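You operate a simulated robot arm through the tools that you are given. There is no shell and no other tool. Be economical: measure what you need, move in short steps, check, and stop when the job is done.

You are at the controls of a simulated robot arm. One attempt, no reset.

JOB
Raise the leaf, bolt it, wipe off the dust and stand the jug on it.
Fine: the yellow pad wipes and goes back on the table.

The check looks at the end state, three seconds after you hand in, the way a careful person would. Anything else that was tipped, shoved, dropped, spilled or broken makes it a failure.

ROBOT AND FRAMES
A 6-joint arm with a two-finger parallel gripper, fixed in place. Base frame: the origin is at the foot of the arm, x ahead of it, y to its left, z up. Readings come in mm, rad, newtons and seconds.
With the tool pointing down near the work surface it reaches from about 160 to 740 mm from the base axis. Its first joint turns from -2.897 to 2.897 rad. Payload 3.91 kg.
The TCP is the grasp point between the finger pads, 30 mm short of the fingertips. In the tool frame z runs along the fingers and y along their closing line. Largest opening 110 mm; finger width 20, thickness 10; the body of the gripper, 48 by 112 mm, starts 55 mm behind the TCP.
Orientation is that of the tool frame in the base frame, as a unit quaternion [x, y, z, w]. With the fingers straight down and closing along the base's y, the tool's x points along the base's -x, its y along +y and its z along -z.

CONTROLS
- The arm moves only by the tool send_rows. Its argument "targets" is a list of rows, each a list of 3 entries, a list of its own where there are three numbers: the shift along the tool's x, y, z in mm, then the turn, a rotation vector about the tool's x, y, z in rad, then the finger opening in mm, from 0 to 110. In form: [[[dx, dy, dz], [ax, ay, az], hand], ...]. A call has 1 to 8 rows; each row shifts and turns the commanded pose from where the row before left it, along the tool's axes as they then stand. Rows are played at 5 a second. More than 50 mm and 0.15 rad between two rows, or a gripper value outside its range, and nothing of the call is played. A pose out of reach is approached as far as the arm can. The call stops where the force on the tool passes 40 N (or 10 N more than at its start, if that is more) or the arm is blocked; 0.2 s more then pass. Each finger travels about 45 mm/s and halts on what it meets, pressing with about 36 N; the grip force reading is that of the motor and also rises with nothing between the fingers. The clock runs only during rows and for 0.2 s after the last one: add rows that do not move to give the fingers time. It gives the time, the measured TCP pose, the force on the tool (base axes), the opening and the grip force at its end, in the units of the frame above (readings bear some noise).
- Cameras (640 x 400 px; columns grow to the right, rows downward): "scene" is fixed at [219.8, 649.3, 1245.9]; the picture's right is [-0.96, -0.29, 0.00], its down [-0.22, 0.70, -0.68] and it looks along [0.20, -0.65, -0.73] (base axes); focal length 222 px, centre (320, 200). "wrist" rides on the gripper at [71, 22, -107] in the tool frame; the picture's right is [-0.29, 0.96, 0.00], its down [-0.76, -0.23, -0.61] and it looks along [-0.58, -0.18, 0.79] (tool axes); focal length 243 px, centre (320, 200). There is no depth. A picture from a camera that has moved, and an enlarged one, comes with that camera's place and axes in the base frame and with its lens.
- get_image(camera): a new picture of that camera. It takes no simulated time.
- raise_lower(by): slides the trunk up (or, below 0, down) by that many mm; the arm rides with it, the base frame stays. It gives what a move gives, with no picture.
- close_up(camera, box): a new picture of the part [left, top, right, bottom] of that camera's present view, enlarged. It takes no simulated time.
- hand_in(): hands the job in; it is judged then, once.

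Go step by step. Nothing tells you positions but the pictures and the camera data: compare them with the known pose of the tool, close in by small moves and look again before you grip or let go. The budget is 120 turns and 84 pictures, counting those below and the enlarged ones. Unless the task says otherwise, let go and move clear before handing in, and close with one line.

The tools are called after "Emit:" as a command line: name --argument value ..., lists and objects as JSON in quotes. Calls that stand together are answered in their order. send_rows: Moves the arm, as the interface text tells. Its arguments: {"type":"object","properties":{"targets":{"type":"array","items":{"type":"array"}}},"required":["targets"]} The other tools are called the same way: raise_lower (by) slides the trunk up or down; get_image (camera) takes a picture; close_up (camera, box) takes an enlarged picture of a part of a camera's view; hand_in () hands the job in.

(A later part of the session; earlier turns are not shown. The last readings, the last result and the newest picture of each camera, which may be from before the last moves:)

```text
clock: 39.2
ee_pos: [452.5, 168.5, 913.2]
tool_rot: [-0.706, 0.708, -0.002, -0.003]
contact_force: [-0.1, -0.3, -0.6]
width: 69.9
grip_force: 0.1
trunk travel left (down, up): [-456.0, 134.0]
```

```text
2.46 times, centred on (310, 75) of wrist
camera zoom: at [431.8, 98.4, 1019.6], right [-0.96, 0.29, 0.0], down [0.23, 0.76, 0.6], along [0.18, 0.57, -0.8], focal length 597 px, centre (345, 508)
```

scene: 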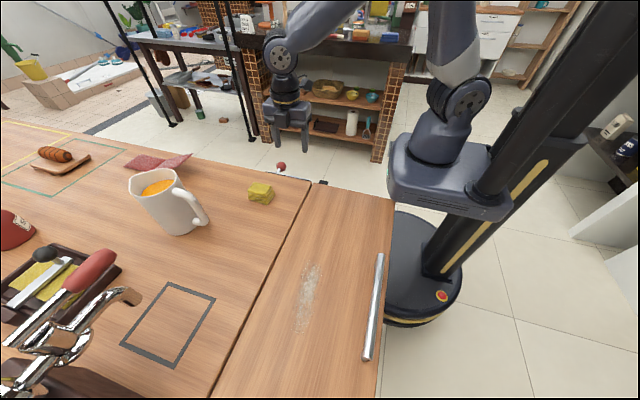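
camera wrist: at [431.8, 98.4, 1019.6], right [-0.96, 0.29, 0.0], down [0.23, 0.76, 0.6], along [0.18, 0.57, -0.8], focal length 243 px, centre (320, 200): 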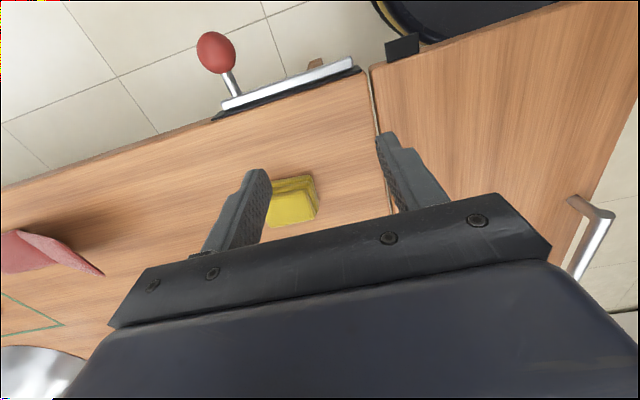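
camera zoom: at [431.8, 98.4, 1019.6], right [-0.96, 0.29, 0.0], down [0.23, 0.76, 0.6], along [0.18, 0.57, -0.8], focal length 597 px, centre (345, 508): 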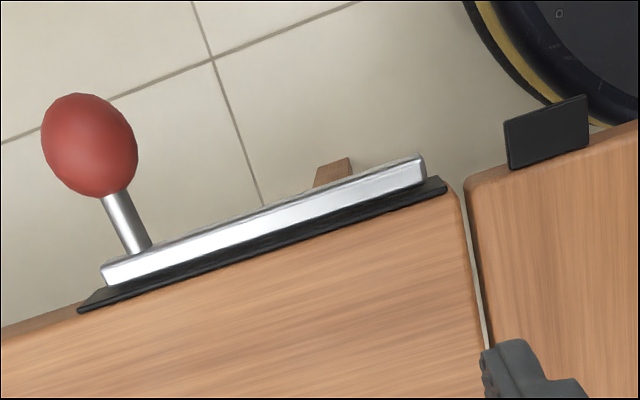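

The bolt is a flat sliding bar with its knob at about (535, 95, 751). The keeper spans x 349–379, so the travel is roughly 60 mm toward −x. I'll move above the knob.

Emit:
send_rows --targets '[[[24.5, -27.5, 0], [0, 0, 0], 70], [[24.5, -27.5, 0], [0, 0, 0], 70], [[24.5, -27.5, 0], [0, 0, 0], 70], [[0, 0, 40], [0, 0, 0], 70], [[0, 0, 40], [0, 0, 0], 70]]'

Emit:
get_image --camera "wrist"

```text
clock: 40.4
ee_pos: [534.2, 93.5, 831.8]
tool_rot: [-0.706, 0.708, -0.003, -0.003]
contact_force: [0.6, -0.6, 0.4]
width: 69.9
grip_force: 0.1
trunk travel left (down, up): [-456.0, 134.0]
```

```text
46 pictures are left
camera wrist: at [513.4, 24.6, 939.4], right [-0.96, 0.29, 0.0], down [0.23, 0.76, 0.6], along [0.18, 0.57, -0.8], focal length 243 px, centre (320, 200)
```

wrist: 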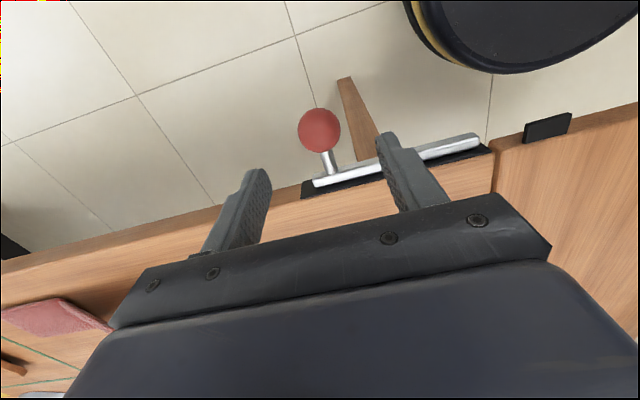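

Emit:
send_rows --targets '[[[0, -2, 30], [0, 0, 0], 70], [[0, 0, 30], [0, 0, 0], 70], [[0, 0, 20], [0, 0, 0], 70]]'

Emit:
get_image --camera "wrist"

```text
clock: 41.2
ee_pos: [535.2, 91.0, 753.8]
tool_rot: [-0.705, 0.709, -0.002, -0.004]
contact_force: [-0.4, -0.3, -0.1]
width: 70.3
grip_force: 0.1
trunk travel left (down, up): [-456.0, 134.0]
```

```text
45 pictures are left
camera wrist: at [514.4, 22.4, 860.7], right [-0.96, 0.29, 0.0], down [0.23, 0.76, 0.6], along [0.18, 0.57, -0.8], focal length 243 px, centre (320, 200)
```

wrist: 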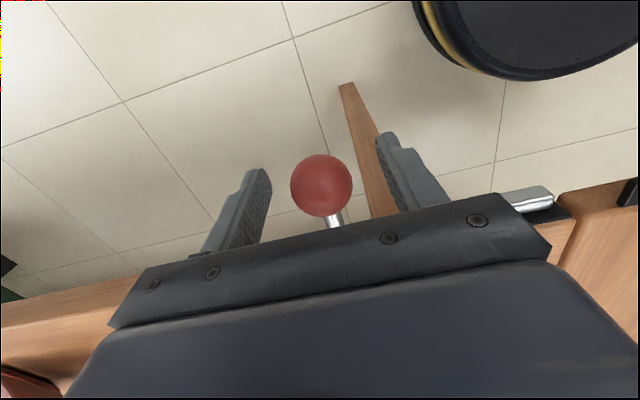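

Emit:
send_rows --targets '[[[0, 0, 0], [0, 0, 0], 40], [[0, 0, 0], [0, 0, 0], 20], [[0, 0, 0], [0, 0, 0], 20], [[0, 0, 0], [0, 0, 0], 20]]'

Emit:
send_rows --targets '[[[0, 6, 0], [0, 0, 0], 20], [[0, 8, 0], [0, 0, 0], 20], [[0, 8, 0], [0, 0, 0], 20], [[0, 8, 0], [0, 0, 0], 20]]'

```text
clock: 42.2
ee_pos: [534.7, 92.0, 754.7]
tool_rot: [-0.706, 0.708, -0.003, -0.004]
contact_force: [1.2, -1.1, -1.9]
width: 35.6
grip_force: 45.0
trunk travel left (down, up): [-456.0, 134.0]
```

```text
clock: 43.2
ee_pos: [505.2, 90.4, 753.7]
tool_rot: [-0.705, 0.709, -0.002, -0.003]
contact_force: [-0.8, -11.4, 6.4]
width: 35.4
grip_force: 44.7
trunk travel left (down, up): [-456.0, 134.0]
```

The bolt slides. I'll continue until it stops.

Emit:
send_rows --targets '[[[0, 8, 0], [0, 0, 0], 20], [[0, 8, 0], [0, 0, 0], 20], [[0, 8, 0], [0, 0, 0], 20]]'

Emit:
get_image --camera "wrist"

```text
clock: 44.0
ee_pos: [478.0, 91.9, 754.6]
tool_rot: [-0.706, 0.708, -0.001, -0.004]
contact_force: [-0.9, -17.6, 4.0]
width: 35.6
grip_force: 44.3
trunk travel left (down, up): [-456.0, 134.0]
```

```text
44 pictures are left
camera wrist: at [459.0, 22.5, 860.8], right [-0.96, 0.29, 0.0], down [0.23, 0.76, 0.6], along [0.18, 0.58, -0.8], focal length 243 px, centre (320, 200)
```

wrist: 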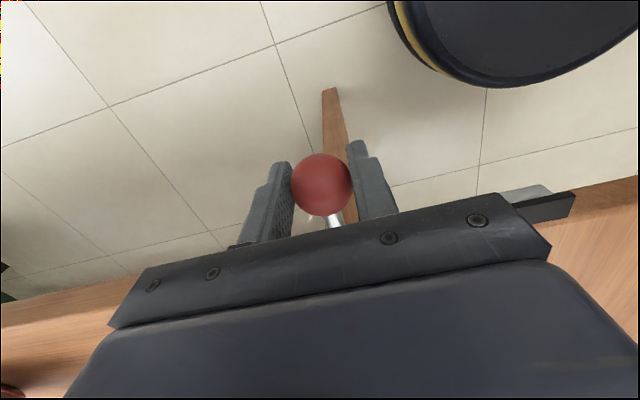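

Emit:
send_rows --targets '[[[0, 5, 0], [0, 0, 0], 20], [[0, 5, 0], [0, 0, 0], 20], [[0, 5, 0], [0, 0, 0], 20]]'

```text
clock: 44.8
ee_pos: [465.6, 92.1, 754.9]
tool_rot: [-0.706, 0.708, -0.001, -0.004]
contact_force: [1.3, -20.8, -2.1]
width: 35.2
grip_force: 44.6
trunk travel left (down, up): [-456.0, 134.0]
```

Emit:
send_rows --targets '[[[2, 5, 0], [0, 0, 0], 20], [[0, 5, 0], [0, 0, 0], 20]]'

Emit:
get_image --camera "scene"

```text
clock: 45.4
ee_pos: [465.1, 92.0, 754.1]
tool_rot: [-0.706, 0.708, -0.007, 0.005]
contact_force: [14.8, -9.4, -19.6]
width: 35.6
grip_force: 45.1
trunk travel left (down, up): [-456.0, 134.0]
stopped in row 2: the force on the tool passed its limit (the readings are from after the stop); the commanded pose is now the measured one
```

```text
43 pictures are left
```

scene: 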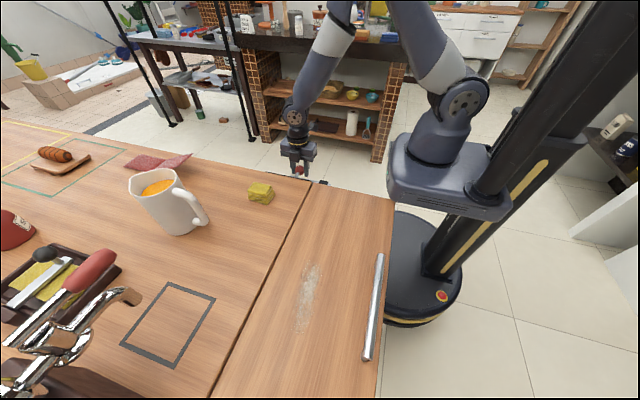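

The bolt reached its stop after 70 mm of travel. I'll let go, rise and verify.

Emit:
send_rows --targets '[[[0, 0, 0], [0, 0, 0], 50], [[0, 0, 0], [0, 0, 0], 70], [[0, 0, -40], [0, 0, 0], 70], [[0, 0, -40], [0, 0, 0], 70], [[0, 0, -40], [0, 0, 0], 70], [[0, -20, -30], [0, 0, 0], 70]]'

Emit:
get_image --camera "wrist"

```text
clock: 46.8
ee_pos: [477.4, 93.7, 909.2]
tool_rot: [-0.706, 0.708, -0.007, 0.005]
contact_force: [0.0, 0.3, -0.3]
width: 70.1
grip_force: 0.1
trunk travel left (down, up): [-456.0, 134.0]
```

```text
42 pictures are left
camera wrist: at [455.2, 23.8, 1014.8], right [-0.96, 0.29, -0.02], down [0.22, 0.76, 0.61], along [0.19, 0.58, -0.79], focal length 243 px, centre (320, 200)
```

wrist: 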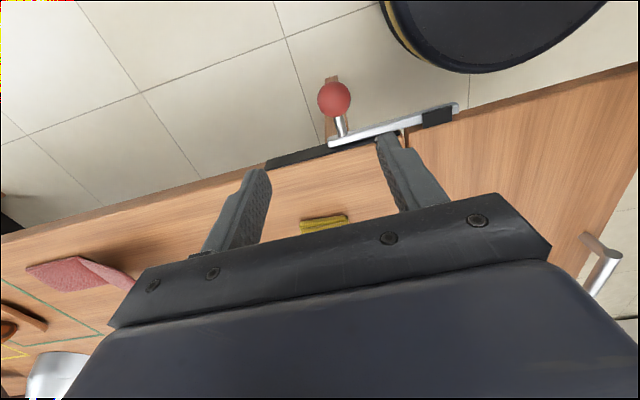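

The bolt bar now passes right through the keeper. Next is the yellow pad, so I'll move nearer and measure it.

Emit:
send_rows --targets '[[[-35, -10, 0], [0, 0, 0], 80], [[-35, -10, 0], [0, 0, 0], 80], [[-20, -10, 0], [0, 0, 0], 80]]'

Emit:
get_image --camera "wrist"

Emit:
close_up --camera "scene" --box '[220, 165, 300, 215]'

```text
clock: 47.6
ee_pos: [509.6, 183.3, 907.7]
tool_rot: [-0.706, 0.708, -0.006, 0.004]
contact_force: [-0.3, 0.4, -0.5]
width: 80.2
grip_force: 0.0
trunk travel left (down, up): [-456.0, 134.0]
```

```text
41 pictures are left
camera wrist: at [487.9, 113.4, 1014.2], right [-0.96, 0.29, -0.02], down [0.22, 0.76, 0.61], along [0.19, 0.58, -0.79], focal length 243 px, centre (320, 200)
```

wrist: 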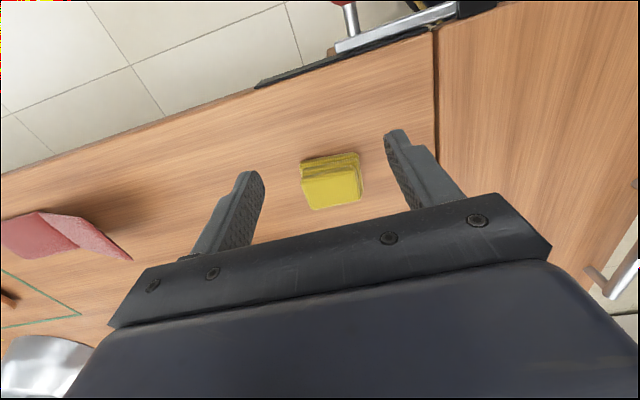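

```text
8.00 times, centred on (260, 190) of scene
camera zoom: at [219.8, 649.3, 1245.9], right [-0.96, -0.29, 0.0], down [-0.22, 0.7, -0.68], along [0.2, -0.65, -0.73], focal length 1773 px, centre (800, 280)
```

zoom: 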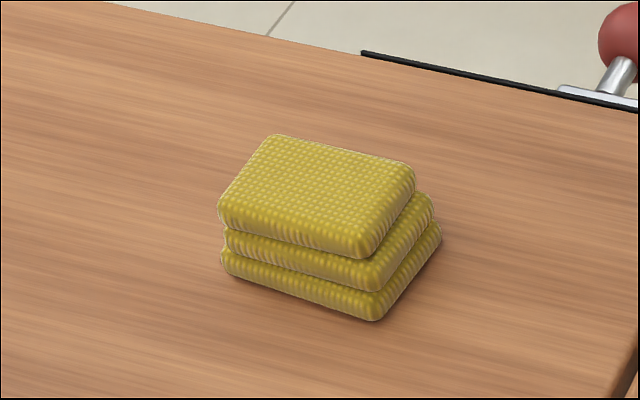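

The pad is about 68×46 mm and 32 mm high, centred near (528, 257) and turned about −0.1 rad. I'll position above it and grip along its long side.

Emit:
send_rows --targets '[[[-37, -9, 0], [0, 0, 0.1], 95], [[-37, -9, 0], [0, 0, 0], 95], [[0, 0, 30], [0, 0, 0], 95], [[0, 0, 30], [0, 0, 0], 95]]'

Emit:
get_image --camera "wrist"

Emit:
close_up --camera "scene" --box '[200, 120, 360, 220]'

```text
clock: 48.6
ee_pos: [533.6, 254.8, 844.2]
tool_rot: [-0.669, 0.743, -0.007, 0.005]
contact_force: [0.2, -0.3, 1.2]
width: 95.0
grip_force: 0.1
trunk travel left (down, up): [-456.0, 134.0]
```

```text
39 pictures are left
camera wrist: at [504.3, 188.5, 951.3], right [-0.92, 0.39, -0.02], down [0.3, 0.73, 0.61], along [0.25, 0.56, -0.79], focal length 243 px, centre (320, 200)
```

wrist: 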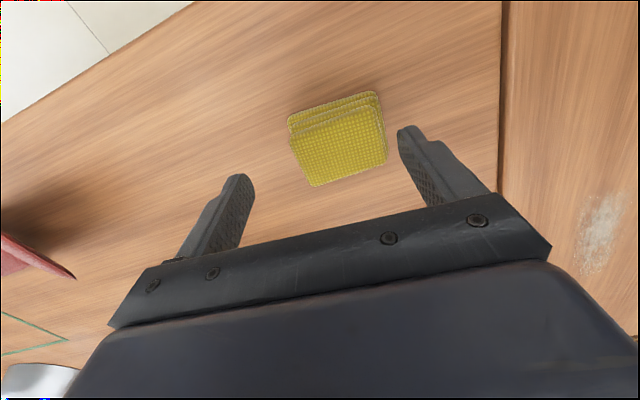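

```text
4.00 times, centred on (280, 170) of scene
camera zoom: at [219.8, 649.3, 1245.9], right [-0.96, -0.29, 0.0], down [-0.22, 0.7, -0.68], along [0.2, -0.65, -0.73], focal length 886 px, centre (480, 320)
```

zoom: 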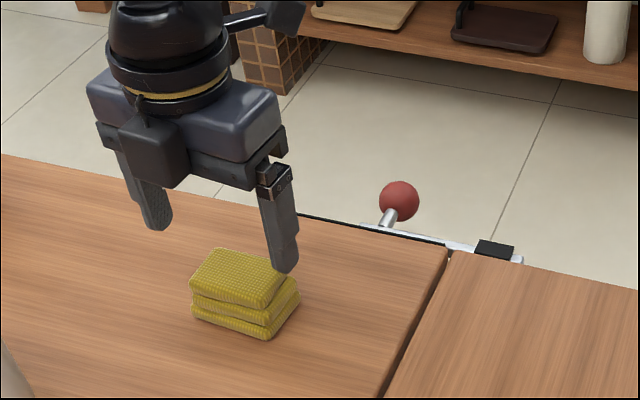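

Emit:
send_rows --targets '[[[-7, 9, 10], [0, 0, 0], 95], [[0, 0, 20], [0, 0, 0], 95], [[0, 0, 15], [0, 0, 0], 95]]'

Emit:
get_image --camera "wrist"

Emit:
close_up --camera "scene" --box '[200, 140, 320, 215]'

```text
clock: 49.4
ee_pos: [525.4, 263.7, 800.5]
tool_rot: [-0.669, 0.743, -0.007, 0.005]
contact_force: [-1.0, 0.1, 0.0]
width: 94.7
grip_force: 0.0
trunk travel left (down, up): [-456.0, 134.0]
```

```text
37 pictures are left
camera wrist: at [496.8, 196.4, 906.9], right [-0.92, 0.39, -0.02], down [0.3, 0.73, 0.61], along [0.25, 0.56, -0.79], focal length 243 px, centre (320, 200)
```

wrist: 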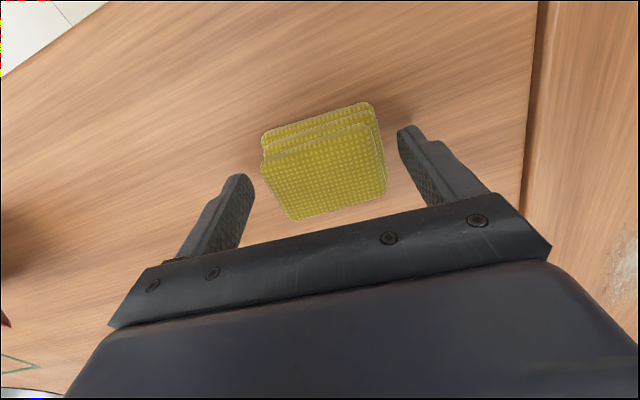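

```text
5.33 times, centred on (260, 178) of scene
camera zoom: at [219.8, 649.3, 1245.9], right [-0.96, -0.29, 0.0], down [-0.22, 0.7, -0.68], along [0.2, -0.65, -0.73], focal length 1182 px, centre (640, 320)
```

zoom: 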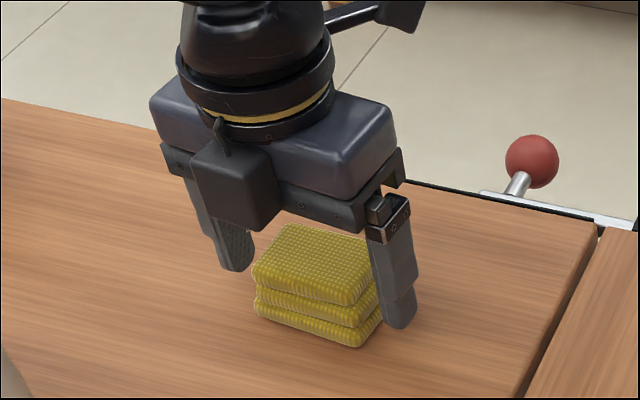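

Emit:
send_rows --targets '[[[0, 0, 5.5], [0, 0, 0], 90], [[0, 0, 0], [0, 0, 0], 70], [[0, 0, 0], [0, 0, 0], 50], [[0, 0, 0], [0, 0, 0], 40], [[0, 0, 0], [0, 0, 0], 40]]'

Emit:
close_up --camera "scene" --box '[200, 140, 320, 215]'

```text
clock: 50.6
ee_pos: [525.1, 263.4, 795.4]
tool_rot: [-0.669, 0.743, -0.007, 0.004]
contact_force: [-0.6, 0.4, 0.5]
width: 69.3
grip_force: 36.2
trunk travel left (down, up): [-456.0, 134.0]
```

```text
5.33 times, centred on (260, 178) of scene
camera zoom: at [219.8, 649.3, 1245.9], right [-0.96, -0.29, 0.0], down [-0.22, 0.7, -0.68], along [0.2, -0.65, -0.73], focal length 1182 px, centre (640, 320)
```

zoom: 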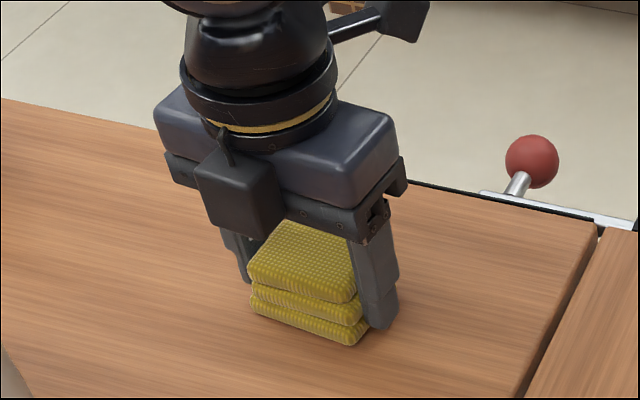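

Emit:
send_rows --targets '[[[0, 0, -20], [0, 0, 0], 40], [[0, 0, -30], [0, 0, 0], 40], [[0, 0, -30], [0, 0, 0], 40]]'

Emit:
close_up --camera "scene" --box '[200, 120, 360, 220]'

Emit:
close_up --camera "scene" --box '[240, 240, 400, 360]'

```text
clock: 51.4
ee_pos: [524.7, 262.2, 877.4]
tool_rot: [-0.669, 0.743, -0.007, 0.004]
contact_force: [-0.3, 0.4, 0.3]
width: 69.2
grip_force: 35.5
trunk travel left (down, up): [-456.0, 134.0]
```

```text
4.00 times, centred on (280, 170) of scene
camera zoom: at [219.8, 649.3, 1245.9], right [-0.96, -0.29, 0.0], down [-0.22, 0.7, -0.68], along [0.2, -0.65, -0.73], focal length 886 px, centre (480, 320)
```

zoom: 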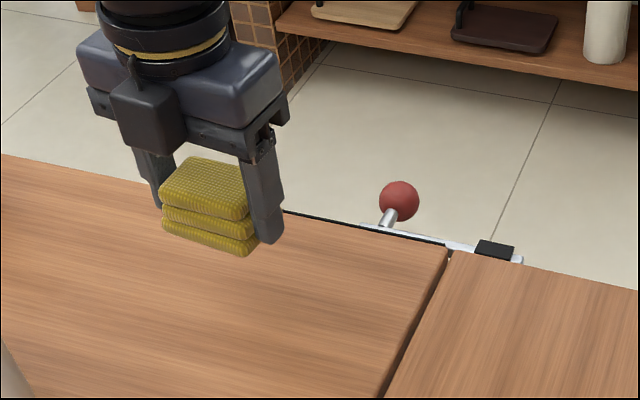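

```text
3.33 times, centred on (320, 300) of scene
camera zoom: at [219.8, 649.3, 1245.9], right [-0.96, -0.29, 0.0], down [-0.22, 0.7, -0.68], along [0.2, -0.65, -0.73], focal length 739 px, centre (320, -133)
```

zoom: 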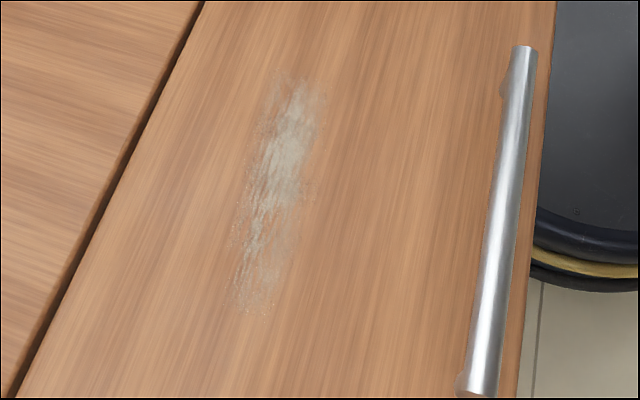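

Dust covers roughly x 265–325, y 410–570 on the leaf. The pad's 68 mm length lies along x, so strokes along y will cover it. I'll go over the starting point.

Emit:
send_rows --targets '[[[0, 37, 0], [0, 0, -0.1], 40], [[-24, 37, 0], [0, 0, 0], 40], [[-24, 37, 0], [0, 0, 0], 40], [[-24, 37, 0], [0, 0, 0], 40], [[-24, 37, 0], [0, 0, 0], 40], [[-24, 37, 10], [0, 0, 0], 40], [[-8, 4, 40], [0, 0, 0], 40], [[0, 0, 20], [0, 0, 0], 40]]'

Emit:
close_up --camera "scene" --box '[220, 180, 420, 340]'

```text
clock: 53.2
ee_pos: [301.7, 396.7, 801.4]
tool_rot: [-0.706, 0.708, -0.008, 0.003]
contact_force: [-0.7, 1.2, 0.4]
width: 69.1
grip_force: 35.8
trunk travel left (down, up): [-456.0, 134.0]
```

```text
2.50 times, centred on (320, 260) of scene
camera zoom: at [219.8, 649.3, 1245.9], right [-0.96, -0.29, 0.0], down [-0.22, 0.7, -0.68], along [0.2, -0.65, -0.73], focal length 554 px, centre (320, 50)
```

zoom: 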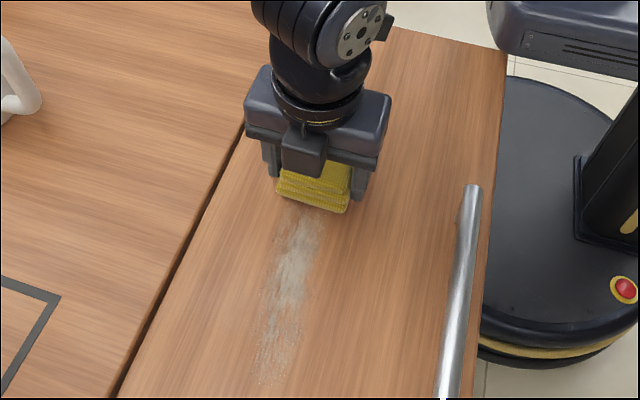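

Emit:
send_rows --targets '[[[0, 0, 2], [0, 0, 0], 40], [[0, 0, 2], [0, 0, 0], 40], [[0, 0, 1], [0, 0, 0], 40]]'

```text
clock: 54.0
ee_pos: [301.1, 394.7, 795.8]
tool_rot: [-0.705, 0.709, -0.007, 0.005]
contact_force: [0.1, 0.3, -0.6]
width: 69.5
grip_force: 36.1
trunk travel left (down, up): [-456.0, 134.0]
```

Emit:
send_rows --targets '[[[0, 0, 1], [0, 0, 0], 40], [[0, 0, 0.5], [0, 0, 0], 40]]'

```text
clock: 54.6
ee_pos: [301.2, 396.4, 795.4]
tool_rot: [-0.706, 0.709, -0.007, 0.004]
contact_force: [0.6, -0.5, 0.6]
width: 69.0
grip_force: 36.0
trunk travel left (down, up): [-456.0, 134.0]
```

Emit:
send_rows --targets '[[[0, 0, 0.8], [0, 0, 0], 40], [[0, 0, 0.7], [0, 0, 0], 40]]'

Emit:
send_rows --targets '[[[0, 0, 0.8], [0, 0, 0], 40], [[0, 0, 0.2], [0, 0, 0], 40]]'

```text
clock: 55.2
ee_pos: [302.4, 396.0, 793.6]
tool_rot: [-0.706, 0.708, -0.007, 0.004]
contact_force: [0.0, 0.0, 0.2]
width: 69.0
grip_force: 36.0
trunk travel left (down, up): [-456.0, 134.0]
```

```text
clock: 55.8
ee_pos: [300.5, 395.8, 794.1]
tool_rot: [-0.706, 0.708, -0.007, 0.004]
contact_force: [-0.5, 0.0, 4.9]
width: 69.4
grip_force: 36.1
trunk travel left (down, up): [-456.0, 134.0]
```

Contact at 5 N. Wiping along +y.

Emit:
send_rows --targets '[[[-15, 0, 0], [0, 0, 0], 40], [[-15, 0, 0], [0, 0, 0], 40], [[-15, 0, 0], [0, 0, 0], 40], [[-15, 0, 0], [0, 0, 0], 40], [[-15, 0, 0], [0, 0, 0], 40], [[-15, 0, 0], [0, 0, 0], 40]]'

```text
clock: 57.2
ee_pos: [301.1, 486.0, 792.5]
tool_rot: [-0.706, 0.708, -0.007, 0.004]
contact_force: [-1.8, -3.5, 11.0]
width: 69.2
grip_force: 35.7
trunk travel left (down, up): [-456.0, 134.0]
```

Emit:
send_rows --targets '[[[-15, 1, -0.1], [0, 0, 0], 40], [[-15, 1, -0.1], [0, 0, 0], 40], [[-15, 1, -0.1], [0, 0, 0], 40], [[-15, 1, -0.1], [0, 0, 0], 40], [[-15, 1, -0.1], [0, 0, 0], 40], [[-15, 1, -0.1], [0, 0, 0], 40], [[-12, 1, -0.1], [0, 0, 0], 40]]'

Emit:
close_up --camera "scene" --box '[220, 180, 420, 340]'

```text
clock: 58.8
ee_pos: [295.6, 588.3, 792.0]
tool_rot: [-0.706, 0.708, -0.007, 0.005]
contact_force: [0.3, -1.7, 4.8]
width: 69.1
grip_force: 35.8
trunk travel left (down, up): [-456.0, 134.0]
```

```text
2.50 times, centred on (320, 260) of scene
camera zoom: at [219.8, 649.3, 1245.9], right [-0.96, -0.29, 0.0], down [-0.22, 0.7, -0.68], along [0.2, -0.65, -0.73], focal length 554 px, centre (320, 50)
```

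zoom: 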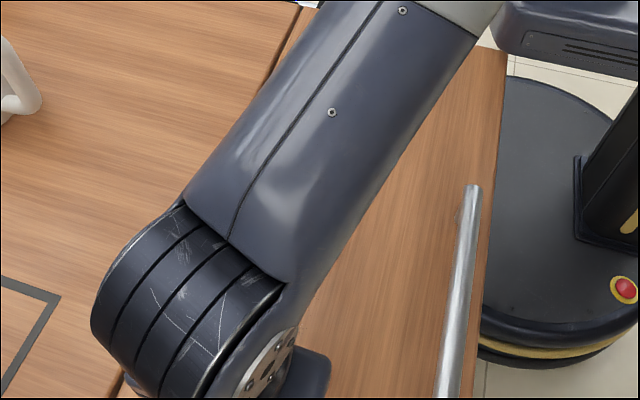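

Stroke back along −y, then check.

Emit:
send_rows --targets '[[[25, 0, 0.1], [0, 0, 0], 40], [[25, 0, 0.1], [0, 0, 0], 40], [[25, 0, 0.1], [0, 0, 0], 40], [[25, 0, 0], [0, 0, 0], 40], [[25, 0, 0], [0, 0, 0], 40], [[25, 0, 0], [0, 0, 0], 40], [[25, 0, 0], [0, 0, 0], 40], [[25, 0, 0], [0, 0, 0], 40]]'

Emit:
close_up --camera "scene" --box '[220, 220, 420, 380]'

```text
clock: 60.6
ee_pos: [292.6, 388.4, 792.5]
tool_rot: [-0.706, 0.708, -0.008, 0.004]
contact_force: [0.5, 0.6, 9.3]
width: 69.1
grip_force: 36.3
trunk travel left (down, up): [-456.0, 134.0]
```

```text
2.50 times, centred on (320, 300) of scene
camera zoom: at [219.8, 649.3, 1245.9], right [-0.96, -0.29, 0.0], down [-0.22, 0.7, -0.68], along [0.2, -0.65, -0.73], focal length 554 px, centre (320, -50)
```

zoom: 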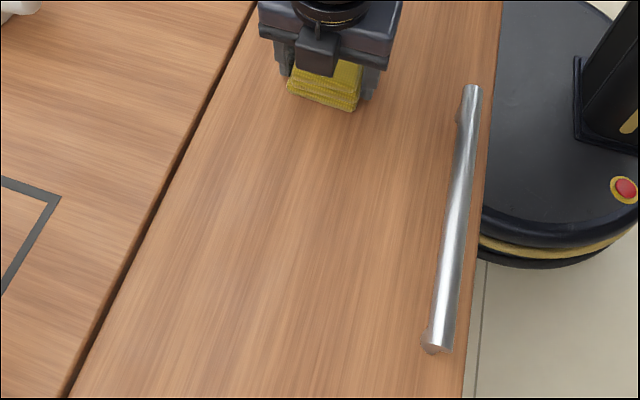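

The dust is gone. I'll lift and take the pad back to its old place on the table.

Emit:
send_rows --targets '[[[0, 0, -40], [0, 0, 0], 40], [[0, 0, -40], [0, 0, 0], 40], [[21, -39, 0], [0, 0, 0], 40], [[21, -39, 0], [0, 0, 0], 40], [[21, -39, 0], [0, 0, 0], 40], [[21, -39, 0], [0, 0, 0], 40], [[21, -39, 0], [0, 0, 0], 40], [[21, -38, 0], [0, 0, 0], 40]]'

Emit:
send_rows --targets '[[[0, 0, 30], [0, 0, 0.1], 40], [[0, 0, 25], [0, 0, 0], 40], [[0, 0, 15], [0, 0, 0], 40], [[0, 0, 4], [0, 0, 0], 40]]'

Emit:
get_image --camera "scene"

```text
clock: 62.4
ee_pos: [525.3, 260.3, 877.3]
tool_rot: [-0.706, 0.708, -0.007, 0.003]
contact_force: [0.2, 0.0, -0.6]
width: 69.1
grip_force: 35.9
trunk travel left (down, up): [-456.0, 134.0]
```

```text
clock: 63.4
ee_pos: [525.6, 260.0, 802.8]
tool_rot: [-0.67, 0.743, -0.006, 0.005]
contact_force: [-0.6, 0.2, -0.3]
width: 68.6
grip_force: 35.9
trunk travel left (down, up): [-456.0, 134.0]
```

```text
29 pictures are left
```

scene: 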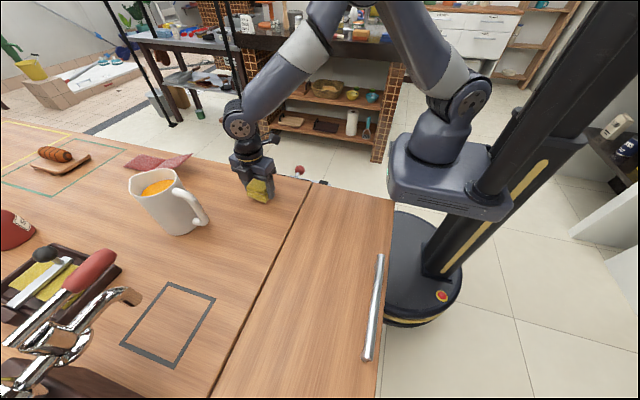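

Leaf clean. Lowering the pad to contact.

Emit:
send_rows --targets '[[[0, 0, 4], [0, 0, 0], 40], [[0, 0, 2], [0, 0, 0], 40], [[0, 0, 1], [0, 0, 0], 40]]'

```text
clock: 64.2
ee_pos: [525.1, 261.3, 796.1]
tool_rot: [-0.67, 0.742, -0.007, 0.004]
contact_force: [0.3, 0.0, 0.0]
width: 69.0
grip_force: 36.2
trunk travel left (down, up): [-456.0, 134.0]
```

Emit:
send_rows --targets '[[[0, 0, 1], [0, 0, 0], 40], [[0, 0, 0.7], [0, 0, 0], 40], [[0, 0, 0.5], [0, 0, 0], 40]]'

```text
clock: 65.0
ee_pos: [525.8, 261.1, 795.0]
tool_rot: [-0.669, 0.743, -0.007, 0.006]
contact_force: [1.4, -0.8, 13.9]
width: 69.0
grip_force: 36.3
trunk travel left (down, up): [-456.0, 134.0]
```

Emit:
send_rows --targets '[[[0, 0, -0.8], [0, 0, 0], 80], [[0, 0, 0], [0, 0, 0], 95], [[0, 0, 0], [0, 0, 0], 95], [[0, 0, -40], [0, 0, 0], 95], [[0, 0, -40], [0, 0, 0], 95], [[0, 0, -40], [0, 0, 0], 95], [[0, 0, -40], [0, 0, -0.1], 95]]'

Emit:
close_up --camera "scene" --box '[100, 140, 340, 290]'

Emit:
get_image --camera "wrist"

```text
clock: 66.6
ee_pos: [524.9, 260.4, 953.1]
tool_rot: [-0.706, 0.708, -0.007, 0.002]
contact_force: [0.6, -0.1, -1.0]
width: 94.9
grip_force: 0.1
trunk travel left (down, up): [-456.0, 134.0]
```

```text
2.67 times, centred on (220, 215) of scene
camera zoom: at [219.8, 649.3, 1245.9], right [-0.96, -0.29, 0.0], down [-0.22, 0.7, -0.68], along [0.2, -0.65, -0.73], focal length 591 px, centre (587, 160)
```

zoom: 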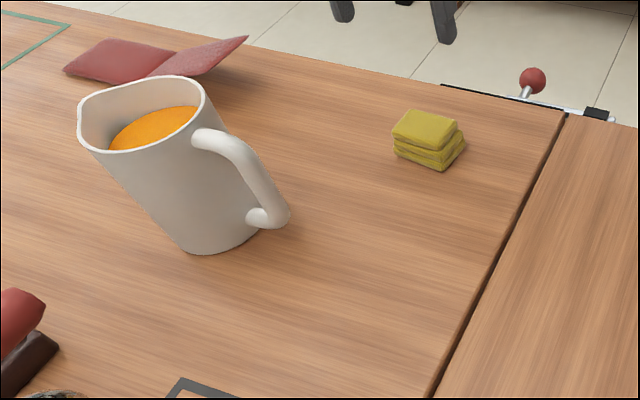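

```text
27 pictures are left
camera wrist: at [502.4, 191.2, 1059.7], right [-0.96, 0.29, -0.02], down [0.22, 0.76, 0.61], along [0.19, 0.58, -0.79], focal length 243 px, centre (320, 200)
```

wrist: 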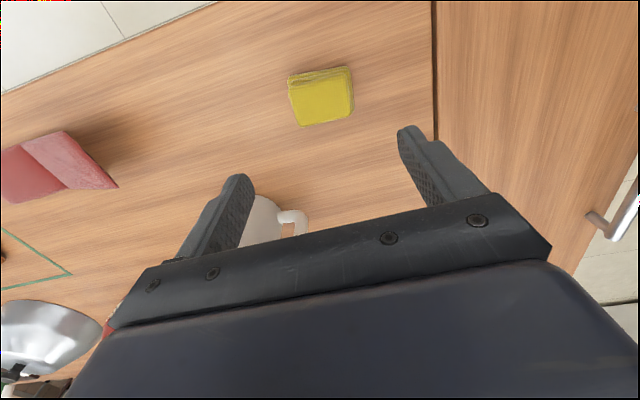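

The pad is back. The jug stands near (672, 420), close to the reach limit, with its handle toward the robot. I need a better view of it.

Emit:
send_rows --targets '[[[-37, -25, -19], [0, 0, 0], 95], [[-37, -25, -19], [0, 0, 0], 95], [[-36, -25, -19], [0, 0, 0], 95]]'

Emit:
get_image --camera "wrist"

```text
clock: 67.4
ee_pos: [598.1, 371.1, 1012.3]
tool_rot: [-0.706, 0.708, -0.006, 0.003]
contact_force: [-0.7, 0.3, -0.5]
width: 94.8
grip_force: 0.0
trunk travel left (down, up): [-456.0, 134.0]
```

```text
26 pictures are left
camera wrist: at [576.0, 301.3, 1118.3], right [-0.96, 0.29, -0.01], down [0.23, 0.76, 0.61], along [0.19, 0.58, -0.8], focal length 243 px, centre (320, 200)
```

wrist: 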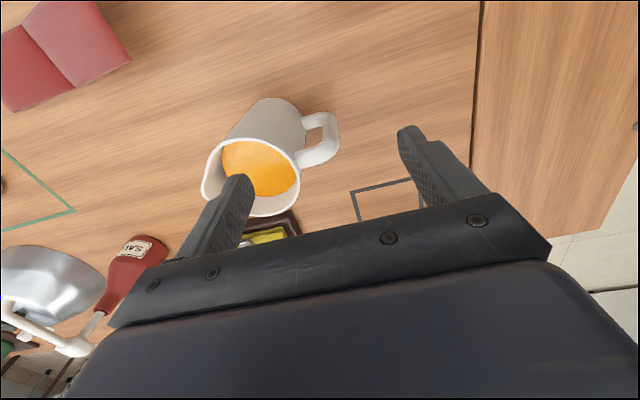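

The jug is about 84 mm across, centred near (671, 411), with its rim at z≈914 and handle toward −x. I'll grip the body from above, closing along y, with the tool leaning about 0.4 rad toward +x to gain reach. First I'll turn the hand and dry-run that posture over the leaf.

Emit:
send_rows --targets '[[[0, 10, -10], [0, 0, 0.1428], 110], [[0, 0, 0], [0, 0, 0.1428], 110], [[0, 0, 0], [0, 0, 0.1428], 110], [[0, 0, 0], [0, 0, 0.1428], 110], [[0, 0, 0], [0, 0, 0.1428], 110], [[0, 0, 0], [0, 0, 0.1428], 110], [[0, 0, 0], [0, 0, 0.1428], 110], [[0, 0, 0], [0, 0, 0.1428], 110]]'

Emit:
send_rows --targets '[[[0, 0, 0], [0, 0, 0.1428], 110], [[0, 0, 0], [0, 0, 0.1428], 110], [[0, 0, 0], [0, 0, 0.1428], 110], [[45, 0, 0], [0, 0, 0], 110], [[45, 0, 0], [0, 0, 0], 110], [[45, 0, 0], [0, 0, 0], 110], [[45, 0, 0], [0, 0, 0], 110], [[45, 0, 0], [0, 0, 0], 110]]'

```text
clock: 69.2
ee_pos: [588.6, 371.1, 1020.6]
tool_rot: [-0.21, 0.978, -0.004, 0.007]
contact_force: [0.0, -0.1, 0.6]
width: 110.1
grip_force: 0.0
trunk travel left (down, up): [-456.0, 134.0]
```

```text
clock: 71.0
ee_pos: [362.6, 373.8, 1016.7]
tool_rot: [0.001, 1.0, -0.001, 0.008]
contact_force: [1.2, 0.8, 0.4]
width: 110.0
grip_force: 0.1
trunk travel left (down, up): [-456.0, 134.0]
```

Emit:
send_rows --targets '[[[0, 0, 0], [0, -0.13, 0], 110], [[0, 0, 0], [0, -0.13, 0], 110], [[0, 0, 0], [0, -0.13, 0], 110], [[24, 9, 24], [0, 0, 0], 110], [[24, 9, 24], [0, 0, 0], 110], [[24, 9, 24], [0, 0, 0], 110], [[24, 9, 24], [0, 0, 0], 110]]'

```text
clock: 72.6
ee_pos: [312.4, 408.3, 892.1]
tool_rot: [0.002, 0.979, -0.003, 0.202]
contact_force: [0.7, -0.9, -0.2]
width: 109.8
grip_force: 0.1
trunk travel left (down, up): [-456.0, 134.0]
```

The posture works over the leaf. Now I'll go up and across to above the jug with the same tilt.

Emit:
send_rows --targets '[[[-18, 1, -42], [0, 0, 0], 110], [[-18, 1, -42], [0, 0, 0], 110], [[-42.1, 0, 17.8], [0, 0, 0], 110], [[-42.1, 0, 17.8], [0, 0, 0], 110], [[-42.1, 0, 17.8], [0, 0, 0], 110], [[-42.1, 0, 17.8], [0, 0, 0], 110], [[-42.1, 0, 17.8], [0, 0, 0], 110]]'

Emit:
get_image --camera "wrist"

Emit:
get_image --camera "scene"

```text
clock: 74.2
ee_pos: [541.1, 408.0, 983.5]
tool_rot: [0.002, 0.98, -0.003, 0.201]
contact_force: [-0.2, -0.2, 0.2]
width: 109.9
grip_force: 0.0
trunk travel left (down, up): [-456.0, 134.0]
```

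```text
25 pictures are left
camera wrist: at [435.3, 430.6, 1053.0], right [0.27, 0.96, 0.11], down [0.46, -0.23, 0.86], along [0.85, -0.18, -0.5], focal length 243 px, centre (320, 200)
```

wrist: 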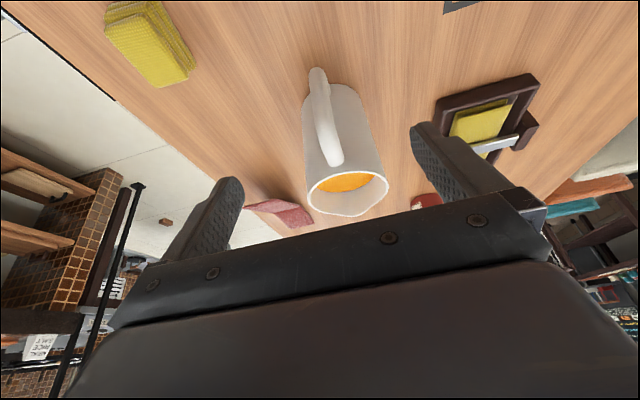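

```text
24 pictures are left
```

scene: 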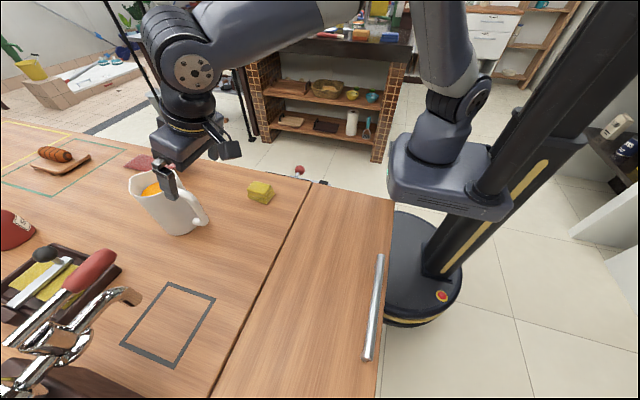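

Emit:
send_rows --targets '[[[-38.2, 3, 23.2], [0, 0, 0], 110], [[-38.2, 3, 23.2], [0, 0, 0], 110]]'

Emit:
get_image --camera "wrist"

Emit:
close_up --camera "scene" --box '[80, 110, 280, 250]'

```text
clock: 74.8
ee_pos: [629.8, 415.6, 970.6]
tool_rot: [0.002, 0.98, -0.003, 0.201]
contact_force: [0.1, -0.2, 0.6]
width: 110.1
grip_force: 0.1
trunk travel left (down, up): [-456.0, 134.0]
```

```text
23 pictures are left
camera wrist: at [523.9, 438.3, 1039.7], right [0.27, 0.96, 0.11], down [0.46, -0.23, 0.86], along [0.85, -0.18, -0.5], focal length 243 px, centre (320, 200)
```

wrist: 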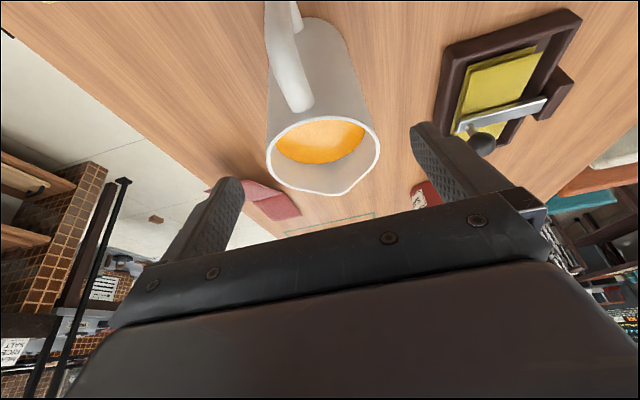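

```text
2.86 times, centred on (180, 180) of scene
camera zoom: at [219.8, 649.3, 1245.9], right [-0.96, -0.29, 0.0], down [-0.22, 0.7, -0.68], along [0.2, -0.65, -0.73], focal length 633 px, centre (720, 257)
```

zoom: 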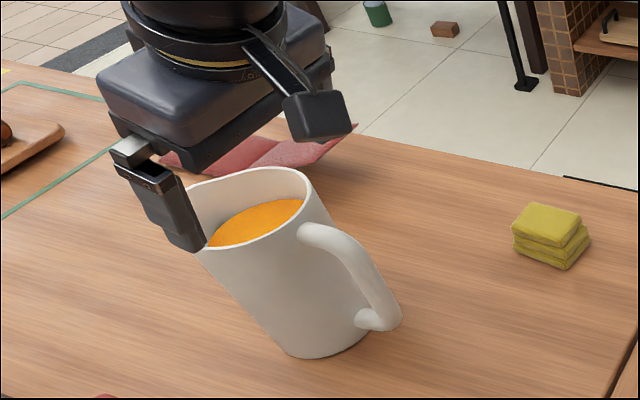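

Emit:
send_rows --targets '[[[-5, 1, 20], [0, 0, 0], 110], [[0, 0, 20], [0, 0, 0], 110], [[0, 0, 20], [0, 0, 0], 110]]'

Emit:
get_image --camera "wrist"

Emit:
close_up --camera "scene" --box '[80, 110, 280, 250]'

```text
clock: 75.6
ee_pos: [659.0, 416.8, 917.9]
tool_rot: [0.001, 0.979, -0.003, 0.201]
contact_force: [0.1, 0.1, 1.0]
width: 109.9
grip_force: 0.0
trunk travel left (down, up): [-456.0, 134.0]
```

```text
21 pictures are left
camera wrist: at [552.0, 439.8, 988.3], right [0.27, 0.96, 0.11], down [0.46, -0.23, 0.86], along [0.85, -0.18, -0.5], focal length 243 px, centre (320, 200)
```

wrist: 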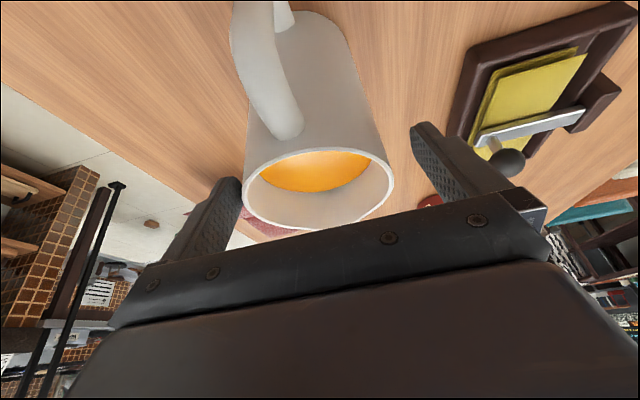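

```text
2.86 times, centred on (180, 180) of scene
camera zoom: at [219.8, 649.3, 1245.9], right [-0.96, -0.29, 0.0], down [-0.22, 0.7, -0.68], along [0.2, -0.65, -0.73], focal length 633 px, centre (720, 257)
```

zoom: 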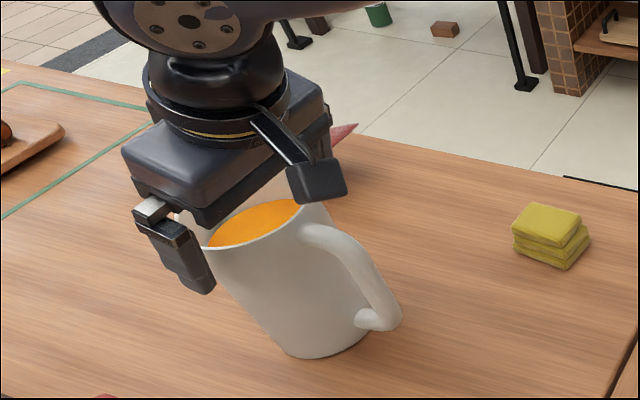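

Emit:
send_rows --targets '[[[0, 0, 15], [0, 0, 0], 110], [[0, 0, 15], [0, 0, 0], 110], [[0, 0, 8], [0, 0, 0], 110]]'

Emit:
get_image --camera "wrist"

Emit:
close_up --camera "scene" --box '[80, 110, 280, 250]'

```text
clock: 76.4
ee_pos: [673.2, 415.8, 884.0]
tool_rot: [0.001, 0.98, -0.001, 0.201]
contact_force: [-0.2, 0.6, 0.7]
width: 110.1
grip_force: 0.0
trunk travel left (down, up): [-456.0, 134.0]
```

```text
19 pictures are left
camera wrist: at [566.9, 439.3, 953.5], right [0.27, 0.96, 0.11], down [0.46, -0.23, 0.86], along [0.85, -0.18, -0.5], focal length 243 px, centre (320, 200)
```

wrist: 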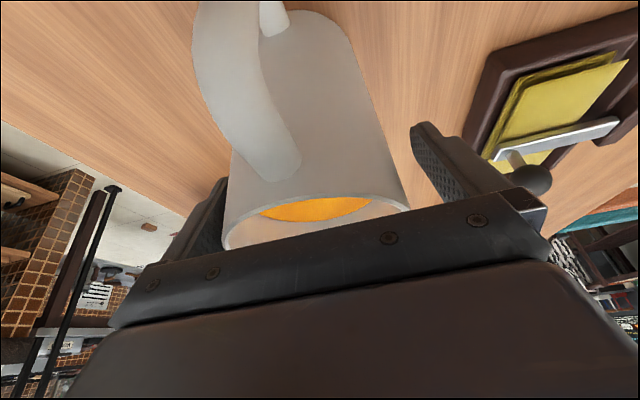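

```text
2.86 times, centred on (180, 180) of scene
camera zoom: at [219.8, 649.3, 1245.9], right [-0.96, -0.29, 0.0], down [-0.22, 0.7, -0.68], along [0.2, -0.65, -0.73], focal length 633 px, centre (720, 257)
```

zoom: 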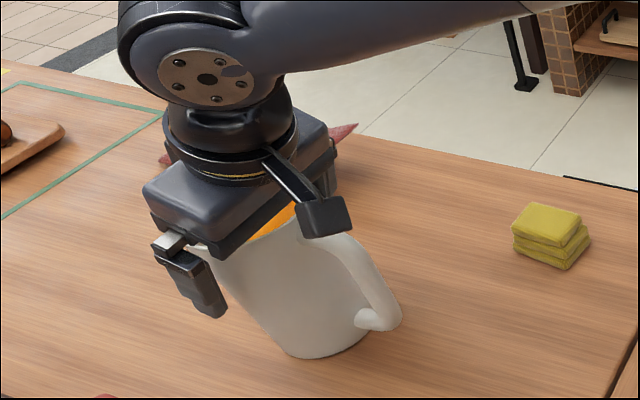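

The jug body is between the fingers. Closing.

Emit:
send_rows --targets '[[[0, 0, 0], [0, 0, 0], 98], [[0, 0, 0], [0, 0, 0], 90], [[0, 0, 0], [0, 0, 0], 80], [[0, 0, 0], [0, 0, 0], 65], [[0, 0, 0], [0, 0, 0], 60]]'

```text
clock: 77.6
ee_pos: [673.2, 415.7, 885.2]
tool_rot: [0.001, 0.98, -0.003, 0.201]
contact_force: [1.6, -2.3, 0.5]
width: 94.9
grip_force: 35.9
trunk travel left (down, up): [-456.0, 134.0]
```

Emit:
send_rows --targets '[[[-1.6, 0, -3.7], [0, 0, 0], 55], [[-2.4, 0, -5.5], [0, 0, 0], 55], [[-2.4, 0, -5.5], [0, 0, 0], 55], [[-2.4, 0, -5.5], [0, 0, 0], 55]]'

Emit:
close_up --camera "scene" --box '[80, 110, 280, 250]'

```text
clock: 78.6
ee_pos: [672.7, 415.4, 906.5]
tool_rot: [0.002, 0.98, -0.003, 0.201]
contact_force: [-0.3, -0.2, -7.7]
width: 94.7
grip_force: 35.7
trunk travel left (down, up): [-456.0, 134.0]
```

```text
2.86 times, centred on (180, 180) of scene
camera zoom: at [219.8, 649.3, 1245.9], right [-0.96, -0.29, 0.0], down [-0.22, 0.7, -0.68], along [0.2, -0.65, -0.73], focal length 633 px, centre (720, 257)
```

zoom: 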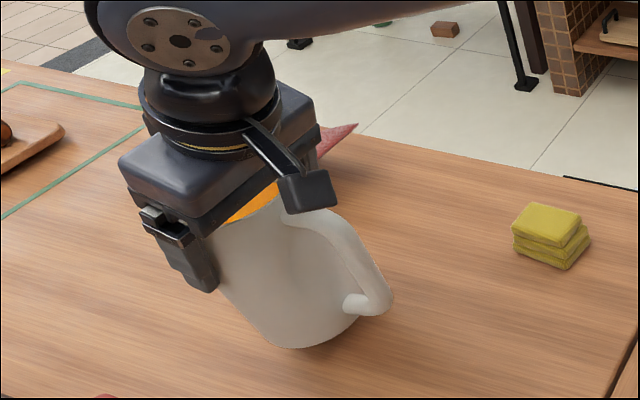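

Lifted and upright. Carrying it slowly toward the leaf.

Emit:
send_rows --targets '[[[-3.2, 0, -7.4], [0, 0, 0], 55], [[-3.2, 0, -7.4], [0, 0, 0], 55], [[5, 0, -10], [0, 0, 0], 55], [[14, 0, -6], [0, 0, 0], 55], [[18.4, 0, -7.9], [0, 0, 0], 55], [[18.4, 0, -7.9], [0, 0, 0], 55], [[18.4, 0, -7.9], [0, 0, 0], 55], [[18.4, 0, -7.9], [0, 0, 0], 55]]'

Emit:
send_rows --targets '[[[12, 0, -5.2], [0, 0, 0], 55], [[18.4, 0, -7.9], [0, 0, 0], 55], [[18.4, 0, -7.9], [0, 0, 0], 55], [[18.4, 0, -7.9], [0, 0, 0], 55], [[18.4, 0, -7.9], [0, 0, 0], 55], [[18.4, 0, -7.9], [0, 0, 0], 55], [[18.4, 0, -7.9], [0, 0, 0], 55], [[12, 0, -5.2], [0, 0, 0], 55]]'

Emit:
get_image --camera "scene"

```text
clock: 80.4
ee_pos: [569.7, 416.5, 928.2]
tool_rot: [0.001, 0.98, -0.003, 0.201]
contact_force: [-0.5, -0.1, -8.0]
width: 94.9
grip_force: 36.0
trunk travel left (down, up): [-456.0, 134.0]
```

```text
clock: 82.2
ee_pos: [424.5, 416.5, 929.2]
tool_rot: [0.002, 0.98, -0.003, 0.201]
contact_force: [-0.4, 0.5, -8.3]
width: 94.9
grip_force: 35.9
trunk travel left (down, up): [-456.0, 134.0]
```

```text
16 pictures are left
```

scene: 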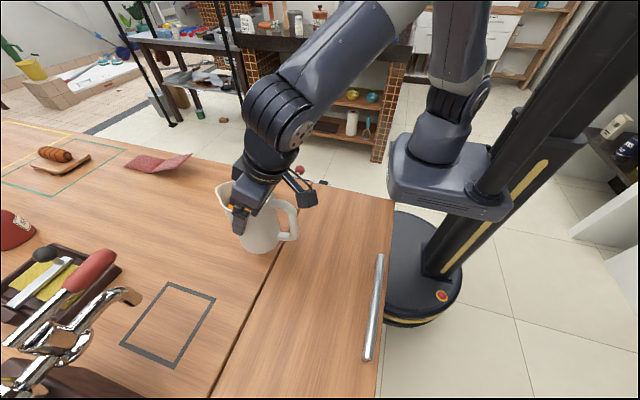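

Emit:
send_rows --targets '[[[12, 0, -5.2], [0, 0, 0], 55], [[18.4, 0, -7.9], [0, 0, 0], 55], [[18.4, 0, -7.9], [0, 0, 0], 55], [[18.4, 0, -7.9], [0, 0, 0], 55], [[18.4, 0, -7.9], [0, 0, 0], 55], [[12, 0, -5.2], [0, 0, 0], 55], [[8, 0, -3.4], [0, 0, 0], 55]]'

Emit:
send_rows --targets '[[[3.2, 0, 7.4], [0, 0, 0], 55], [[3.2, 0, 7.4], [0, 0, 0], 55], [[3.2, 0, 7.4], [0, 0, 0], 55], [[3.2, 0, 7.4], [0, 0, 0], 55]]'

Emit:
close_up --camera "scene" --box '[200, 160, 420, 320]'

```text
clock: 83.8
ee_pos: [307.5, 418.3, 930.3]
tool_rot: [0.002, 0.98, -0.003, 0.201]
contact_force: [-0.4, 1.0, -7.7]
width: 94.9
grip_force: 36.3
trunk travel left (down, up): [-456.0, 134.0]
```

```text
clock: 84.8
ee_pos: [308.1, 416.4, 897.5]
tool_rot: [0.001, 0.979, -0.002, 0.202]
contact_force: [0.3, 1.2, -8.2]
width: 94.6
grip_force: 36.2
trunk travel left (down, up): [-456.0, 134.0]
```

```text
2.50 times, centred on (310, 240) of scene
camera zoom: at [219.8, 649.3, 1245.9], right [-0.96, -0.29, 0.0], down [-0.22, 0.7, -0.68], along [0.2, -0.65, -0.73], focal length 554 px, centre (345, 100)
```

zoom: 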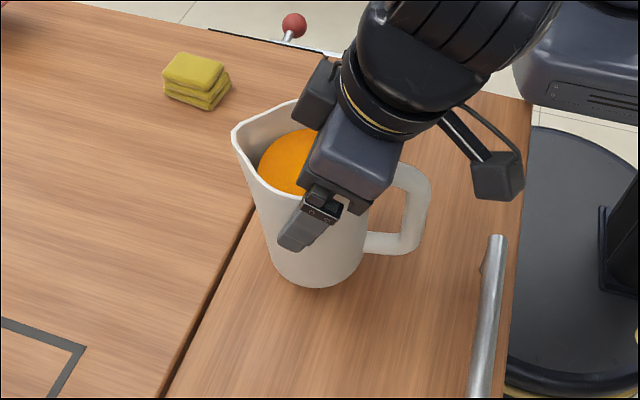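

Emit:
send_rows --targets '[[[1.6, 0, 3.7], [0, 0, 0], 55], [[1.6, 0, 3.7], [0, 0, 0], 55], [[0.8, 0, 1.8], [0, 0, 0], 55]]'

Emit:
send_rows --targets '[[[0.4, 0, 0.9], [0, 0, 0], 55], [[0.4, 0, 0.9], [0, 0, 0], 55]]'

```text
clock: 85.6
ee_pos: [307.7, 416.8, 887.2]
tool_rot: [0.001, 0.98, -0.003, 0.2]
contact_force: [0.5, 0.1, -7.7]
width: 94.4
grip_force: 35.5
trunk travel left (down, up): [-456.0, 134.0]
```

```text
clock: 86.2
ee_pos: [306.3, 417.3, 886.6]
tool_rot: [0.001, 0.98, -0.003, 0.201]
contact_force: [0.5, 0.2, -7.7]
width: 94.6
grip_force: 35.9
trunk travel left (down, up): [-456.0, 134.0]
```

Emit:
send_rows --targets '[[[0.4, 0, 0.9], [0, 0, 0], 55], [[0.3, 0, 0.7], [0, 0, 0], 55]]'

Emit:
send_rows --targets '[[[0.3, 0, 0.7], [0, 0, 0], 55]]'

```text
clock: 86.8
ee_pos: [307.6, 417.0, 884.1]
tool_rot: [0.002, 0.98, -0.003, 0.201]
contact_force: [0.5, 0.3, -8.2]
width: 94.8
grip_force: 36.2
trunk travel left (down, up): [-456.0, 134.0]
```

```text
clock: 87.2
ee_pos: [307.6, 417.2, 883.9]
tool_rot: [0.001, 0.979, -0.003, 0.202]
contact_force: [0.0, -1.2, -2.7]
width: 94.7
grip_force: 35.8
trunk travel left (down, up): [-456.0, 134.0]
```

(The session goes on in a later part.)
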